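You operate a simulated robot arm through the tools that you are given. There is no shell and no other tool. Be economical: measure what you need, move in short steps, check, and stop when the job is done.

Carry out the task below with a simulated robot arm. There is one attempt and no reset: what you move stays moved.

JOB
Fetch the lint roll from the top of the white cabinet and set it on the white heat chart.
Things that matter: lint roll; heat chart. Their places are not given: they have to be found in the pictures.

The check looks at the end state, three seconds after you hand in, the way a careful person would. Anything else that was tipped, shoved, dropped, spilled or broken makes it a failure.

ROBOT AND FRAMES
A 6-joint arm with a two-finger parallel gripper, fixed in place. Base frame: the origin is at the foot of the arm, x ahead of it, y to its left, z up; the work surface is at about z = 0.76. Readings come in m, degrees, newtons and seconds.
With the tool pointing down near the work surface it reaches from about 0.26 to 0.68 m from the base axis. Its first joint turns from -66.0 to 66.0 degrees. Payload 2.9 kg.
The tool frame sits at the grasp point between the pads (the TCP): z along the fingers, y along the line on which they close. The tips reach 0.03 m beyond it. Largest opening 0.11 m; finger width 0.02, thickness 0.01; the body of the gripper, 0.048 by 0.112 m, starts 0.055 m behind the TCP.
Orientation is that of the tool frame in the base frame, as [roll, pitch, yaw] about the fixed x, y, z axes, in that order (R = Rz(yaw) Ry(pitch) Rx(roll)). With the fingers straight down and closing along the base's y, the tool's x points along the base's -x, its y along +y and its z along -z.

CONTROLS
- The arm moves only by the tool move_arm. Its argument "plan" is a list of rows, each an object (a shift or turn left out is 0, a gripper value left out holds the last) with "slide": the shift along the base's x, y, z in cm, a list of three; "rotation": the turn, a rotation vector about the base's x, y, z in degrees, a list of three; "claw": the opening in per cent of the stroke, from 0 (shut) to 100 (fully open). In form: [{"slide": [tx, ty, tz], "rotation": [wx, wy, wz], "claw": claw}, ...]. A call has 1 to 12 rows; each row shifts and turns the commanded pose from where the row before left it. Rows are played at 5 a second. More than 0.05 m and 8.6 degrees between two rows, or a gripper value outside its range, and nothing of the call is played. Where a pose cannot be reached the arm comes as near as it can. A force on the tool above 40 N (or 10 N above the force at the start of the call, whichever is more), or a blocked arm, ends the call early, and 0.2 s more pass. The fingers move at their own pace (about 0.108 m/s each) and stop on an object; they squeeze with about 34 N. The grip force told is the motor's: it shows also when the fingers shut on nothing. Time passes only in rows, and 0.2 s behind the last, so rows that do not move let the fingers close. The reply holds the time, the measured pose of the TCP, the force on the tool along the base axes, the opening and the grip force, in the units named above and with some noise, and new pictures: "views" is both (left out), scene, wrist or none.
- Cameras (640 x 400 px; columns grow to the right, rows downward): "scene" is fixed at [0.091, 0.4424, 1.3827]; the picture's right is [-0.71, -0.71, 0.00], its down [-0.41, 0.41, -0.81] and it looks along [0.57, -0.57, -0.58] (base axes); focal length 333 px, centre (320, 200). "wrist" rides on the gripper at [-0.036, 0, -0.057] in the tool frame; the picture's right is [0.00, -1.00, 0.00], its down [0.97, 0.00, -0.24] and it looks along [0.24, 0.00, 0.97] (tool axes); focal length 218 px, centre (320, 200).
- point_at(camera, pixels): for up to 12 pixels [column, row] of the newest picture of that camera ("zoom" is the newest enlarged one), the place [x, y, z] in the base frame of the surface seen there, good to about 0.002 m, but the place of the scene camera against the robot may be out by one fixed shift of up to 0.012 m in any direction. No time passes.
- close_up(camera, box): a new picture of the part [left, top, right, bottom] of that camera's present view, enlarged. No time passes.
- finish_job(): hands the job in; it is judged then, once.

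Work in short steps. Measure before you move; look again where a grasp or a placing could have gone wrong, and mend it. You have 60 turns and 120 pictures in all, those below and enlarged ones among them. Open the gripper and draw the arm clear of the work before you hand the job in, unless the task says otherwise; then end with one line.

The tools are called after "Call:" as a command line: name --argument value ..., lists and objects as JSON in quotes. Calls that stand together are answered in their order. move_arm: Moves the arm, as the interface text tells. Its arguments: {"type":"object","properties":{"plan":{"type":"array"},"views":{"type":"string","enum":["both","scene","wrist","none"]}},"required":["plan"]} The other tools are called the same way: point_at (camera, pixels) gives the place of the surface under pixels of a picture; close_up (camera, box) takes an enlarged picture of a part of a camera's view; finish_job () hands the job in.

At the start:

```text
t: 0.0
tool_pos: [0.4848, -0.0405, 0.992]
orientation: [-180.0, 0.0, -180.0]
wrist_force: [0.3, -0.5, 0.5]
width: 0.1101
grip_force: 0.1
```

scene: 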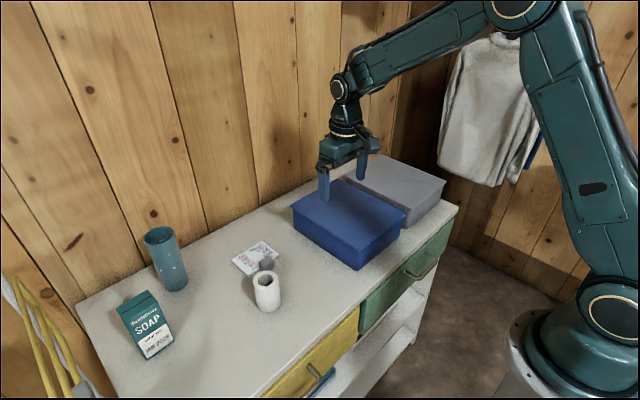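
wrist: 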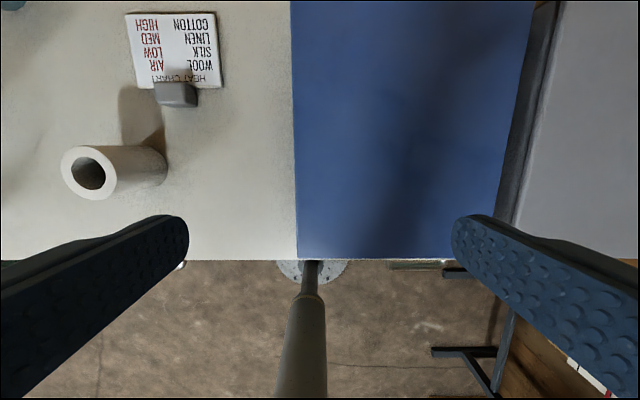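

The lint roll appears as the upright white tube at scene (266,290), and the heat chart at scene (255,257), with a small grey thing on its edge. I'll enlarge and measure.

Call:
close_up --camera "scene" --box '[210, 220, 310, 320]'

Call:
close_up --camera "wrist" --box '[40, 0, 260, 220]'

Call:
point_at --camera "wrist" --pixels '[[63, 170], [115, 170], [88, 148], [88, 198], [135, 14], [216, 14], [219, 86], [138, 84], [176, 90], [176, 105], [155, 160], [240, 160]]'

Call:
point_at --camera "scene" --pixels '[[266, 273], [255, 279], [279, 279], [266, 285], [268, 300], [232, 261], [262, 241], [279, 254], [248, 275], [267, 262], [370, 210], [300, 350]]'

```text
4.00 times, centred on (260, 270) of scene
```

zoom: 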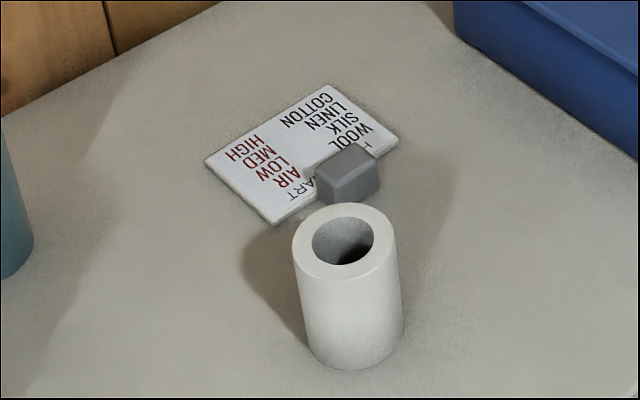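

```text
1.82 times, centred on (150, 110) of wrist
```

zoom: 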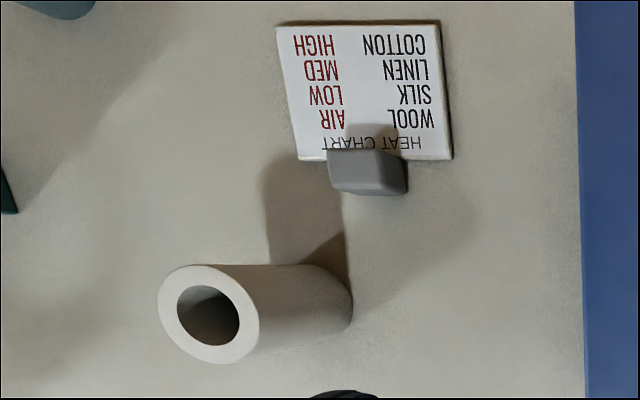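

```text
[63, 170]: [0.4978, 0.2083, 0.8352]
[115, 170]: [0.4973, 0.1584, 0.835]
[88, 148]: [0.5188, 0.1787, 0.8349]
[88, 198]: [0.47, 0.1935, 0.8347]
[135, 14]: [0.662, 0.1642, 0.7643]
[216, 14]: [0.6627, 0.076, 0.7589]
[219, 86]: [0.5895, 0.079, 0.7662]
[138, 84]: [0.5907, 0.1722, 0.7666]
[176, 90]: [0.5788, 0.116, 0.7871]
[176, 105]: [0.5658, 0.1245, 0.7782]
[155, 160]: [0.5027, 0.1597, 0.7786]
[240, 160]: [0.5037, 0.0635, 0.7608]
```

```text
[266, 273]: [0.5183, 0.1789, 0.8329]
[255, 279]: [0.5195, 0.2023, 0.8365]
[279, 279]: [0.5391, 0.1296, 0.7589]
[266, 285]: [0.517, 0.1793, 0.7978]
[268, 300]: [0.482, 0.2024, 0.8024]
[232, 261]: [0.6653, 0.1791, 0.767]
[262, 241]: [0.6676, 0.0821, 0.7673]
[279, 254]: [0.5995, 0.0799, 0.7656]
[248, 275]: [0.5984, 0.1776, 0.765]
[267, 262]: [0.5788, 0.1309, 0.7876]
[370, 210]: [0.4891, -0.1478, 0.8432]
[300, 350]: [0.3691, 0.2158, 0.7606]
```

Roll: top centre about (0.494, 0.183), 0.05 wide, top at z 0.835. Chart: x 0.590–0.662, y 0.078–0.170, top at 0.766; the grey block at its near edge ends around x 0.59. I move above the roll, staying high, and recheck.

Call:
move_arm --plan '[{"slide": [0.2, 4.5, 0], "claw": 100}, {"slide": [0.2, 4.5, 0]}, {"slide": [0.2, 4.5, 0]}, {"slide": [0.2, 4.5, 0]}, {"slide": [0.1, 4.3, 0]}, {"slide": [0, 0, -4]}, {}]'

```text
t: 1.6
tool_pos: [0.4953, 0.1828, 0.9517]
orientation: [179.9, 0.0, -180.0]
wrist_force: [-0.6, -0.7, -0.3]
width: 0.11
grip_force: 0.1
```

scene: 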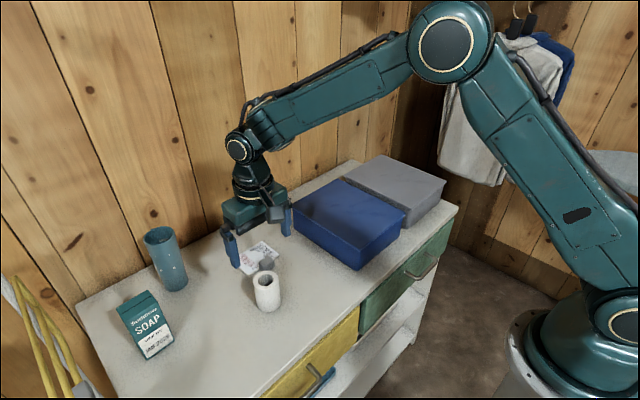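
wrist: 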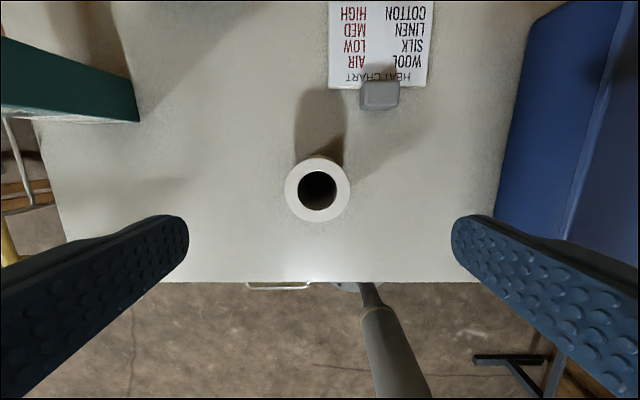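

The roll is centred at wrist (318,190). I measure its rim, the chart and the block again from here.

Call:
point_at --camera "wrist" --pixels '[[288, 190], [346, 190], [318, 162], [318, 217], [331, 84], [425, 82], [425, 4], [331, 4], [364, 84], [396, 83], [380, 83], [380, 107]]'

Call:
close_up --camera "wrist" --box '[280, 0, 480, 125]'

```text
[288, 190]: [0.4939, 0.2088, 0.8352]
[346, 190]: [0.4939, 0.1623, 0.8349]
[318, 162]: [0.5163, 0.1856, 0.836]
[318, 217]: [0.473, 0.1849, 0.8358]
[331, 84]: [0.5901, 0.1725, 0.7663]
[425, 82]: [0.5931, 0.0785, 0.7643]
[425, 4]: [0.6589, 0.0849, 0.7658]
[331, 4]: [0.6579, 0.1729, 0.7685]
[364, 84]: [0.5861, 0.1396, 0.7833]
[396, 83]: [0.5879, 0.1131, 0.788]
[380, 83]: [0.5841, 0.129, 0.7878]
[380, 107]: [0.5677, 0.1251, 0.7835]
```

```text
3.20 times, centred on (380, 62) of wrist
```

zoom: 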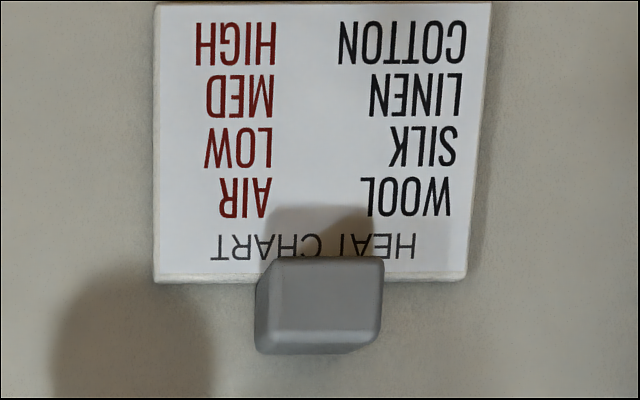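

The roll's centre is (0.494, 0.185), and the chart's centre is about (0.628, 0.125). I go down to z 0.805 around the roll and close.

Call:
move_arm --plan '[{"slide": [-0.1, 0.2, -4]}, {"slide": [0, 0, -4]}, {"slide": [0, 0, -4]}, {"slide": [0, 0, -2.6]}, {}, {"claw": 0}, {}, {}, {}]'

```text
t: 3.6
tool_pos: [0.4929, 0.1834, 0.8061]
orientation: [180.0, 0.1, 180.0]
wrist_force: [0.5, -0.4, -0.1]
width: 0.0551
grip_force: 34.5
```

scene: 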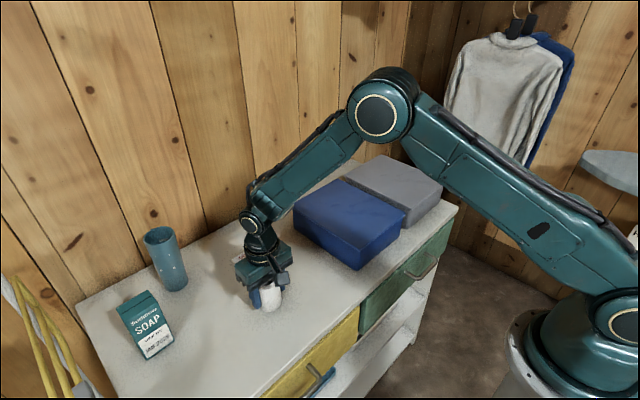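
wrist: 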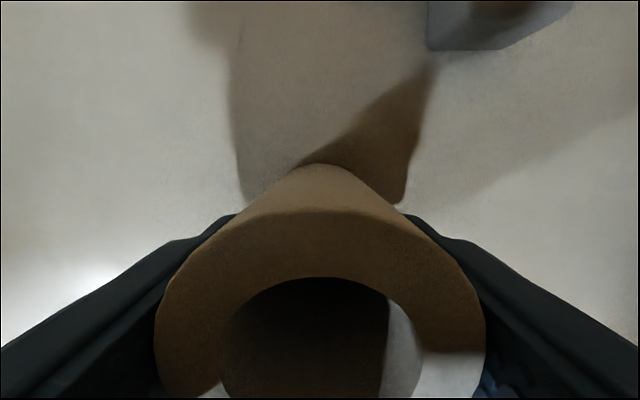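

The grip holds at width 0.055. I lift 8 cm and carry the roll over the chart.

Call:
move_arm --plan '[{"slide": [0, 0, 2]}, {"slide": [0, 0, 3]}, {"slide": [0, 0, 3]}, {"slide": [3.4, -1.5, 0]}, {"slide": [3.4, -1.5, 0]}, {"slide": [3.4, -1.5, 0]}, {"slide": [3.4, -1.4, 0]}, {}]'

```text
t: 5.4
tool_pos: [0.6281, 0.1235, 0.886]
orientation: [-179.9, -0.1, -179.9]
wrist_force: [0.7, 0.2, 0.4]
width: 0.0
grip_force: 33.8
```

scene: 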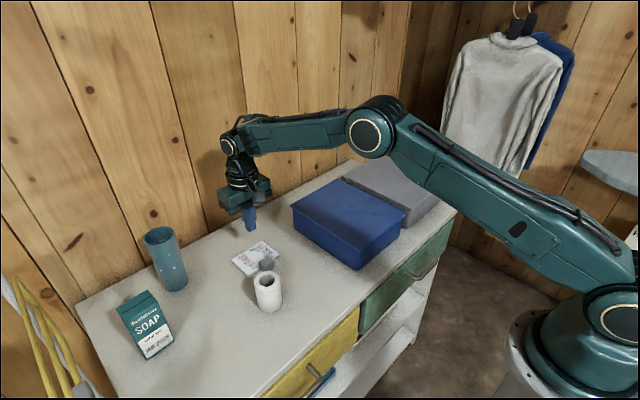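
wrist: 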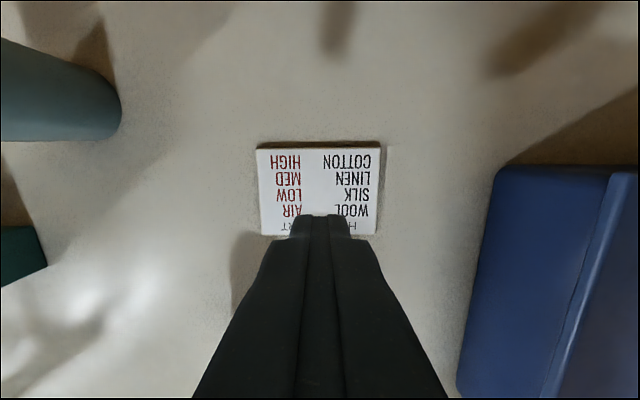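

The roll slipped out: width is 0 and it is still standing at scene (268,292). I raise back a little and look at it before trying again.

Call:
move_arm --plan '[{"slide": [0, 0, 4], "claw": 100}, {"slide": [-4, 1.5, 2.0]}, {"slide": [-4, 1.5, 0]}, {"slide": [-4, 1.5, 0]}, {"slide": [-1.4, 1.4, 0.5]}, {}]'

Call:
close_up --camera "scene" --box '[230, 250, 310, 320]'

Call:
close_up --camera "wrist" --box '[240, 120, 400, 260]'

```text
t: 6.8
tool_pos: [0.4964, 0.1789, 0.9485]
orientation: [-179.9, 0.0, -180.0]
wrist_force: [0.3, 0.0, 0.1]
width: 0.1101
grip_force: 0.1
```

scene: 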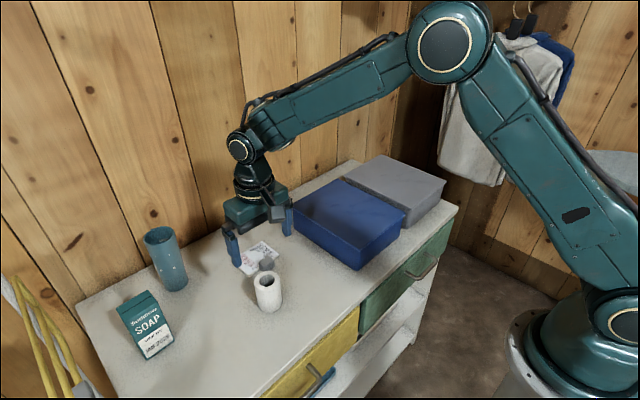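
wrist: 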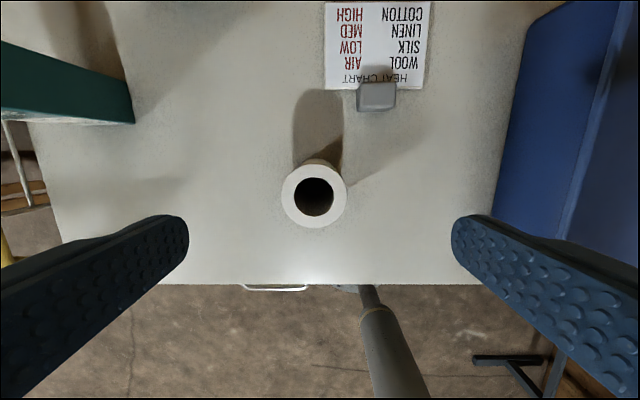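

```text
5.71 times, centred on (270, 285) of scene
```

zoom: 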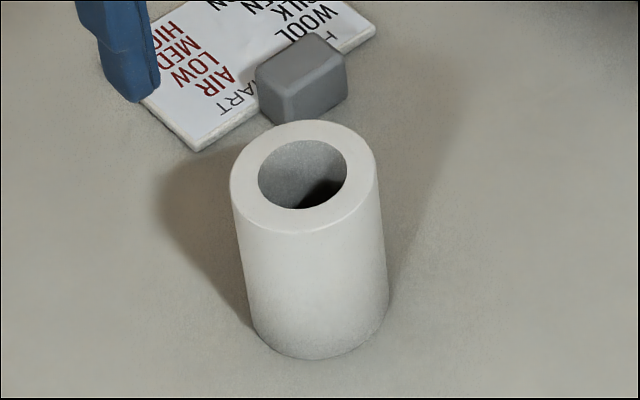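

```text
2.86 times, centred on (320, 190) of wrist
```

zoom: 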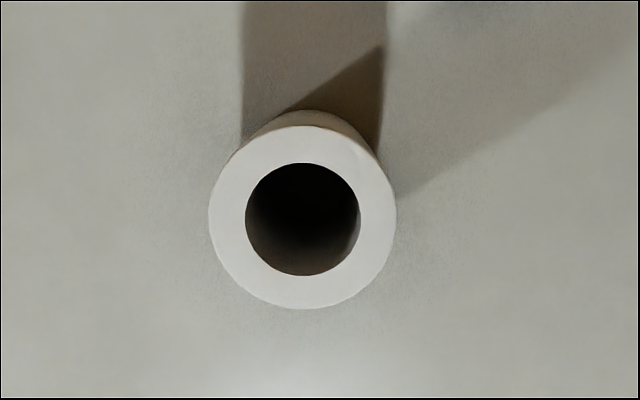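

The roll stands upright and undamaged. I measure its new centre, then regrip with a slow, small test lift watching width and force.

Call:
point_at --camera "wrist" --pixels '[[284, 194], [345, 194], [314, 165], [314, 224], [296, 194], [332, 194], [314, 178], [314, 194]]'

```text
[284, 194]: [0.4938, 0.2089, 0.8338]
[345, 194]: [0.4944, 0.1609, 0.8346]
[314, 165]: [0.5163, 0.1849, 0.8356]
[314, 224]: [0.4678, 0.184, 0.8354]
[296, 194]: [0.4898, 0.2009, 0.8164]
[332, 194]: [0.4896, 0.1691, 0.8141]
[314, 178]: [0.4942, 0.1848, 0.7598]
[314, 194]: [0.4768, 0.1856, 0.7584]
```

Centre is (0.492, 0.185). I grip a bit lower (z 0.799), wait longer, and lift only 0.5 cm as a test.

Call:
move_arm --plan '[{"slide": [-0.2, 0.6, -4]}, {"slide": [-0.2, 0, -4]}, {"slide": [0, 0, -4]}, {"slide": [0, 0, -3]}, {}, {"claw": 0}, {}, {}, {}, {}]' --views "none"

Call:
move_arm --plan '[{"slide": [0, 0, 0.2]}, {"slide": [0, 0, 0.2]}, {"slide": [0, 0, 0.2]}, {"slide": [0, 0, 0.2]}, {"slide": [0, 0, 0.2]}]'

```text
t: 9.0
tool_pos: [0.49, 0.1862, 0.8002]
orientation: [179.9, 0.0, 180.0]
wrist_force: [-0.1, 0.3, 0.4]
width: 0.0546
grip_force: 34.1
```

```text
t: 10.2
tool_pos: [0.4903, 0.1886, 0.8105]
orientation: [180.0, 0.1, -179.9]
wrist_force: [0.0, 0.0, -0.2]
width: 0.0548
grip_force: 34.4
```

scene: 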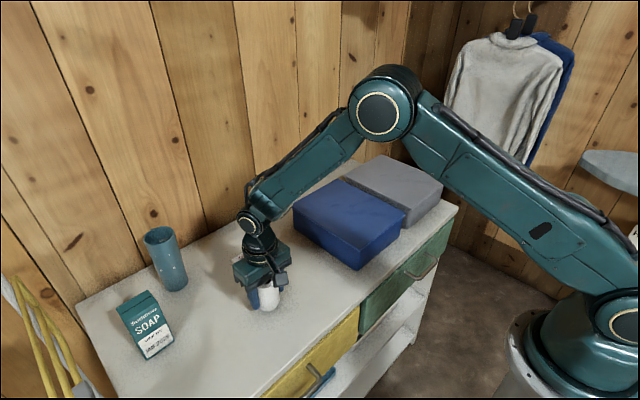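
wrist: 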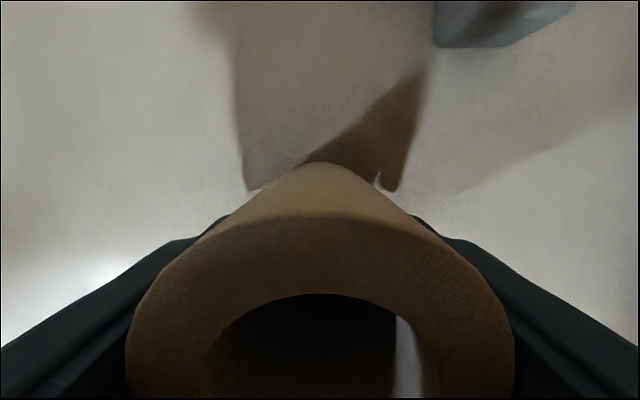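

The rim looks closer to the camera than in the first grasp, so it may be following. I measure the rim and the roll's bottom edge.

Call:
point_at --camera "wrist" --pixels '[[320, 270], [200, 300], [440, 300], [320, 170], [320, 230]]'

Call:
close_up --camera "scene" --box '[220, 250, 320, 320]'

```text
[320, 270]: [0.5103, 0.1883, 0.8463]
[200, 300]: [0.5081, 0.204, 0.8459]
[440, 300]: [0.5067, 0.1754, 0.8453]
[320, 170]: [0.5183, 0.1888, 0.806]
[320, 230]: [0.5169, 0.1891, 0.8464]
```

```text
5.71 times, centred on (270, 285) of scene
```

zoom: 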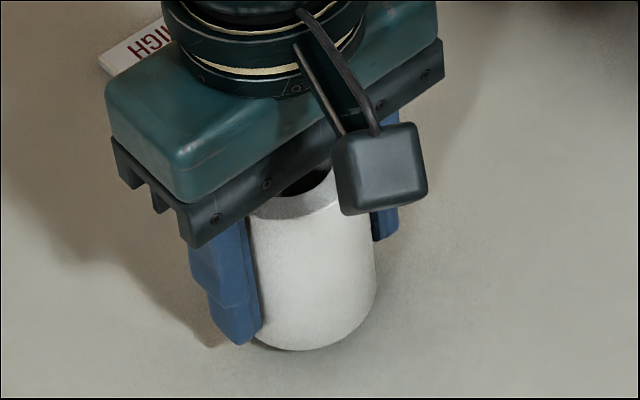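

It is lifted 1 cm (rim at z 0.846). I lift 3 cm more slowly and recheck for creep.

Call:
move_arm --plan '[{"slide": [0, 0, 0.3]}, {"slide": [0, 0, 0.5]}, {"slide": [0, 0, 0.5]}, {"slide": [0, 0, 0.5]}, {"slide": [0, 0, 0.5]}, {"slide": [0, 0, 0.4]}, {"slide": [0, 0, 0.3]}]' --views "wrist"

Call:
point_at --camera "wrist" --pixels '[[320, 270], [200, 300], [440, 300], [320, 240]]'

```text
t: 11.8
tool_pos: [0.4901, 0.1885, 0.8405]
orientation: [180.0, 0.1, 180.0]
wrist_force: [-0.5, 0.2, -0.2]
width: 0.0548
grip_force: 33.8
```

wrist: 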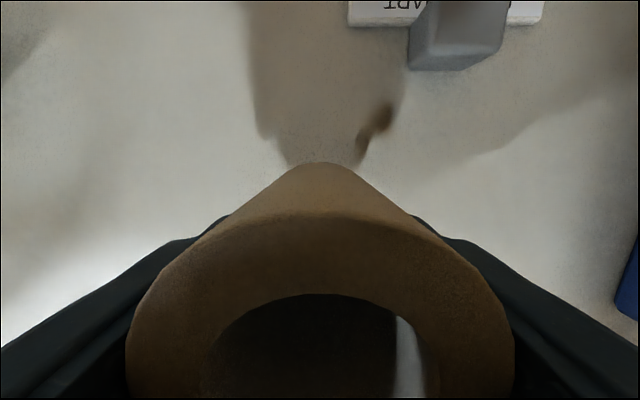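

```text
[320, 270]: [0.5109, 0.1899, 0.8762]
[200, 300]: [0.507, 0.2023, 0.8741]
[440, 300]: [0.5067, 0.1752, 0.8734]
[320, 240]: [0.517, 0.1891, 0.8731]
```

No creep; the bottom is at about z 0.80. I carry it slowly over to the chart, raising another 1 cm for clearance over the block (top 0.788).

Call:
move_arm --plan '[{"slide": [0.5, 0, 0.3]}, {"slide": [1, 0, 0.4]}, {"slide": [1.3, -0.4, 0.3]}, {"slide": [1.3, -0.6, 0]}, {"slide": [1.4, -0.8, 0]}, {"slide": [1.4, -0.8, 0]}, {"slide": [1.4, -0.8, 0]}, {"slide": [1.4, -0.8, 0]}, {"slide": [1.4, -0.8, 0]}, {"slide": [1.3, -0.6, 0]}, {"slide": [0.9, -0.5, 0]}, {"slide": [0.5, -0.3, 0]}]'

Call:
point_at --camera "wrist" --pixels '[[320, 270], [200, 300], [440, 300], [320, 240]]'

Call:
close_up --camera "scene" --box '[200, 200, 320, 300]'

```text
t: 14.4
tool_pos: [0.6294, 0.1254, 0.849]
orientation: [-179.9, 0.0, -179.9]
wrist_force: [-0.6, 0.0, 0.0]
width: 0.0549
grip_force: 33.8
```

scene: 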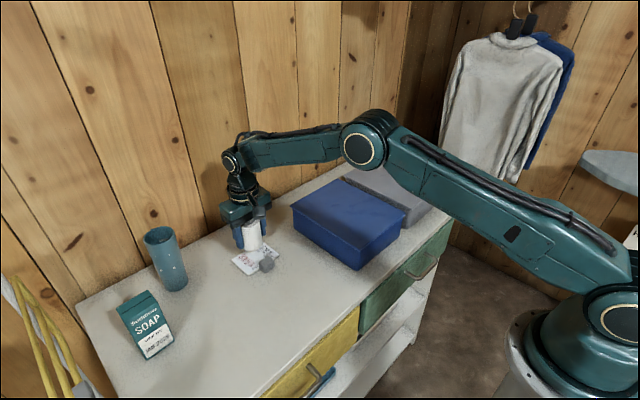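
wrist: 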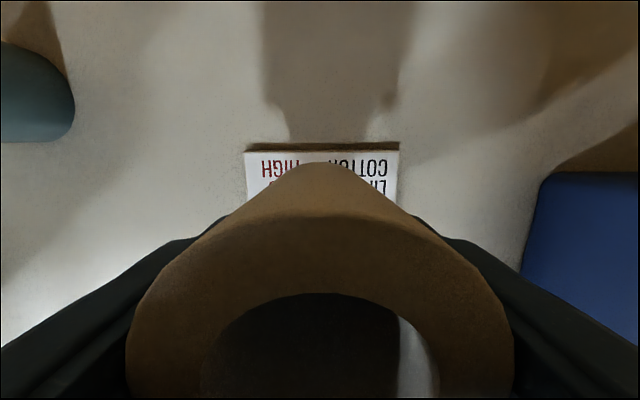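

```text
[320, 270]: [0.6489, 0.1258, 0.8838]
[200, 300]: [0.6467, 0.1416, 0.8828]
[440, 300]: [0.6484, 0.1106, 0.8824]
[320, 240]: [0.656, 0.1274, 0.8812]
```

```text
4.00 times, centred on (260, 250) of scene
```

zoom: 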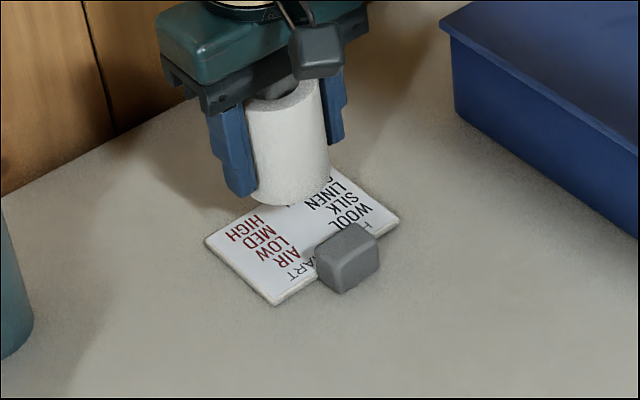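

The roll is held upright over the chart at about (0.631, 0.126), with its bottom near z 0.808 and the chart top at 0.766. I lower slowly by 3.9 cm.

Call:
move_arm --plan '[{"slide": [-0.1, 0, -0.4]}, {"slide": [0, 0, -0.6]}, {"slide": [0, 0, -0.7]}, {"slide": [0, 0, -0.7]}, {"slide": [0, 0, -0.6]}, {"slide": [0, 0, -0.4]}, {"slide": [0, 0, -0.3]}, {"slide": [0, 0, -0.2]}, {}]'

Call:
point_at --camera "wrist" --pixels '[[320, 270], [200, 300], [440, 300], [320, 240]]'

Call:
close_up --camera "scene" --box '[200, 200, 320, 300]'

```text
t: 16.4
tool_pos: [0.6269, 0.127, 0.8121]
orientation: [-179.9, 0.0, -179.9]
wrist_force: [0.4, 0.3, -0.3]
width: 0.0549
grip_force: 33.5
```

scene: 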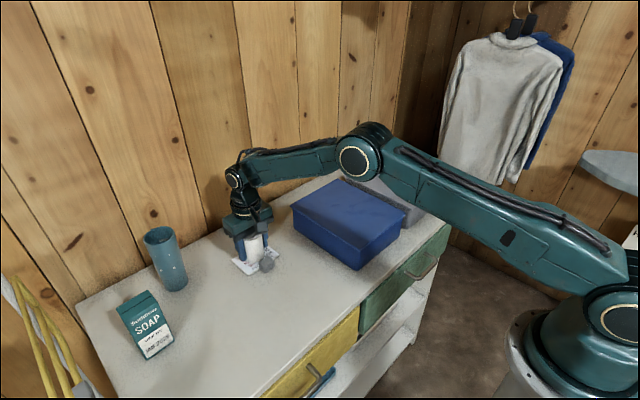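
wrist: 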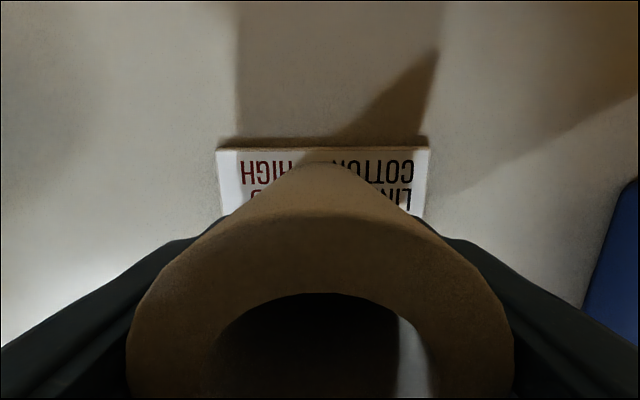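

```text
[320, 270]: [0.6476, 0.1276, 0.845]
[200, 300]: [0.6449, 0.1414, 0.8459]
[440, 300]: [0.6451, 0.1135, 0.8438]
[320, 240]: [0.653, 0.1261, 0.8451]
```

```text
4.00 times, centred on (260, 250) of scene
```

zoom: 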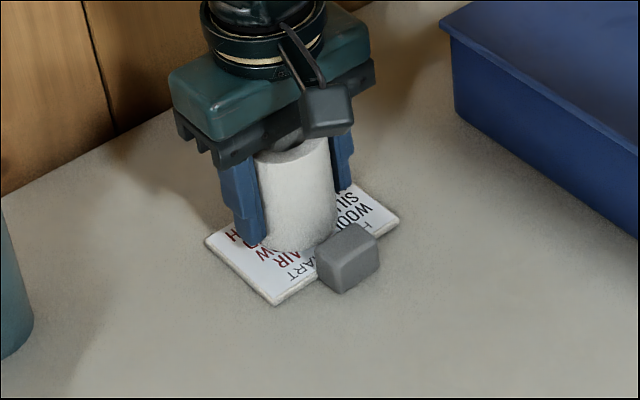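

The rim is at 0.845, so the bottom is about 3 mm above the chart, clear of the block. I lower in 1 mm steps to contact.

Call:
move_arm --plan '[{"slide": [0.1, 0, -0.1]}, {"slide": [0, 0, -0.1]}, {"slide": [0, 0, -0.1]}, {}]' --views "wrist"

Call:
point_at --camera "wrist" --pixels '[[320, 270], [200, 300], [440, 300], [320, 240]]'

```text
t: 17.4
tool_pos: [0.6305, 0.127, 0.8077]
orientation: [179.8, 0.1, -179.9]
wrist_force: [0.4, -0.1, -0.3]
width: 0.0546
grip_force: 34.3
```

wrist: 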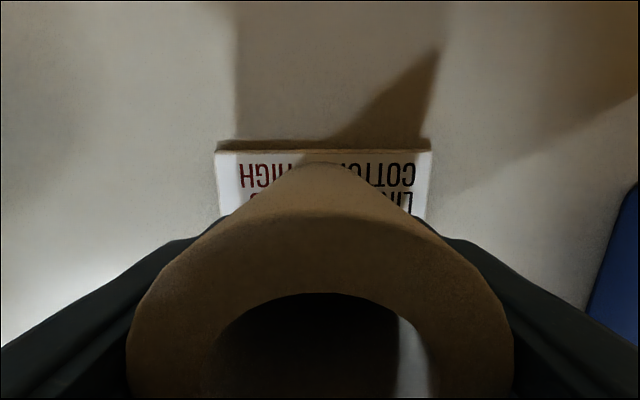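

```text
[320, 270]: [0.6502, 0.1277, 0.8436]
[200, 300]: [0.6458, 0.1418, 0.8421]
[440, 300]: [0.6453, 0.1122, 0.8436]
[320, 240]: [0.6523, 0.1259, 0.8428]
```

The rim is at 0.843, about 1 mm from resting height. I take the last millimetre, watching the force.

Call:
move_arm --plan '[{"slide": [0, 0, -0.1]}, {}]' --views "none"

Call:
move_arm --plan '[{"claw": 58}, {"claw": 65}, {"claw": 75}, {}]'

```text
t: 18.0
tool_pos: [0.63, 0.1258, 0.8074]
orientation: [180.0, 0.0, -179.9]
wrist_force: [0.5, 0.8, 0.2]
width: 0.0548
grip_force: 34.3
```

```text
t: 19.0
tool_pos: [0.6301, 0.1261, 0.8073]
orientation: [180.0, 0.0, -179.9]
wrist_force: [0.8, -0.3, 0.4]
width: 0.0824
grip_force: 0.1
```

scene: 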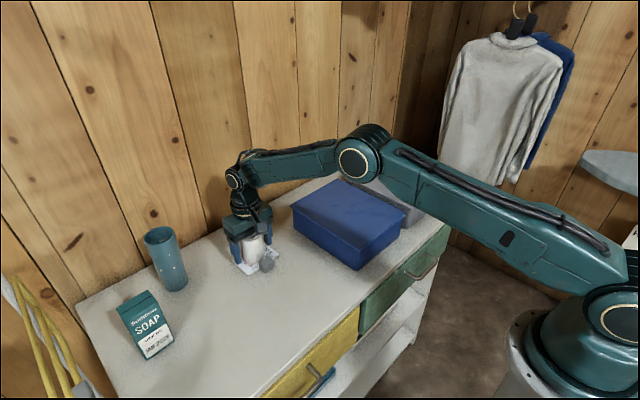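
wrist: 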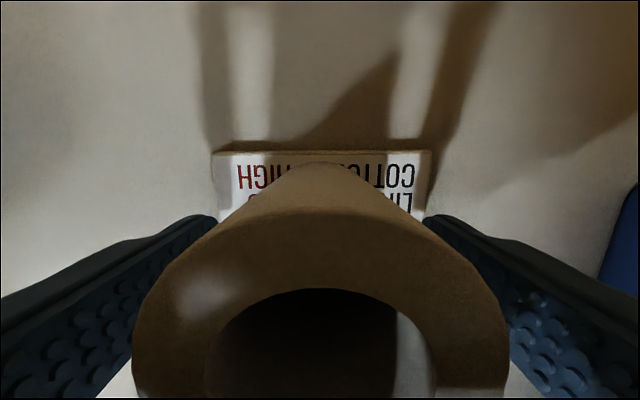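

The roll is released and standing, with the fingers clear on both sides. I rise straight up and then draw back.

Call:
move_arm --plan '[{"slide": [0, 0, 1.5]}, {"slide": [0, 0, 3]}, {"slide": [0, 0, 4]}, {"slide": [0, 0, 4]}, {"slide": [0, 0, 4]}, {"slide": [-4.5, 0, 1]}, {"slide": [-4.5, -1, 1]}, {"slide": [-4.5, -1, 0]}, {}]'

Call:
close_up --camera "scene" --box '[200, 200, 320, 300]'

```text
t: 21.0
tool_pos: [0.4909, 0.1075, 0.9893]
orientation: [-180.0, 0.1, -179.9]
wrist_force: [0.7, 0.4, -0.4]
width: 0.0824
grip_force: 0.1
```

scene: 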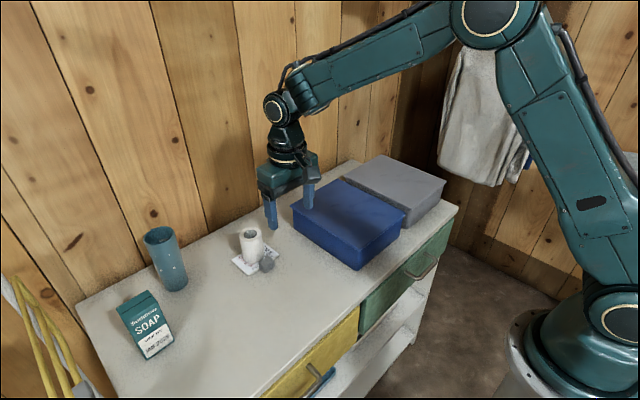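
wrist: 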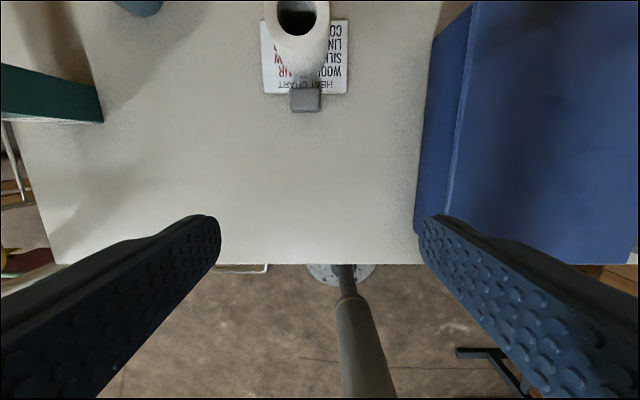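

```text
4.00 times, centred on (260, 250) of scene
```

zoom: 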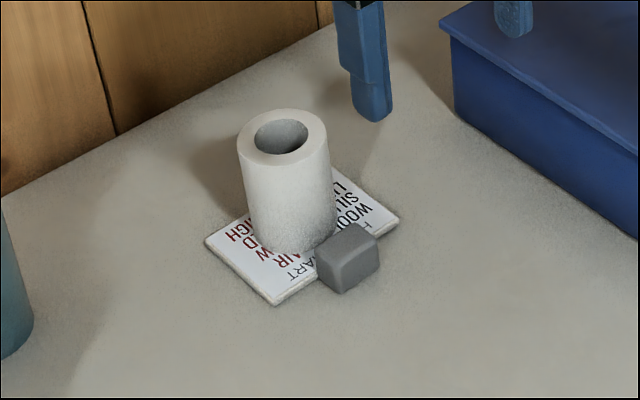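

The roll stands fully on the chart, the block and everything else are unmoved, and the gripper is open and clear. I hand in.

Call:
finish_job

```text
The job is handed in.
```

The lint roll is standing upright on the white heat chart; it slipped out of the gripper on the first try but stayed upright, and nothing else was disturbed.
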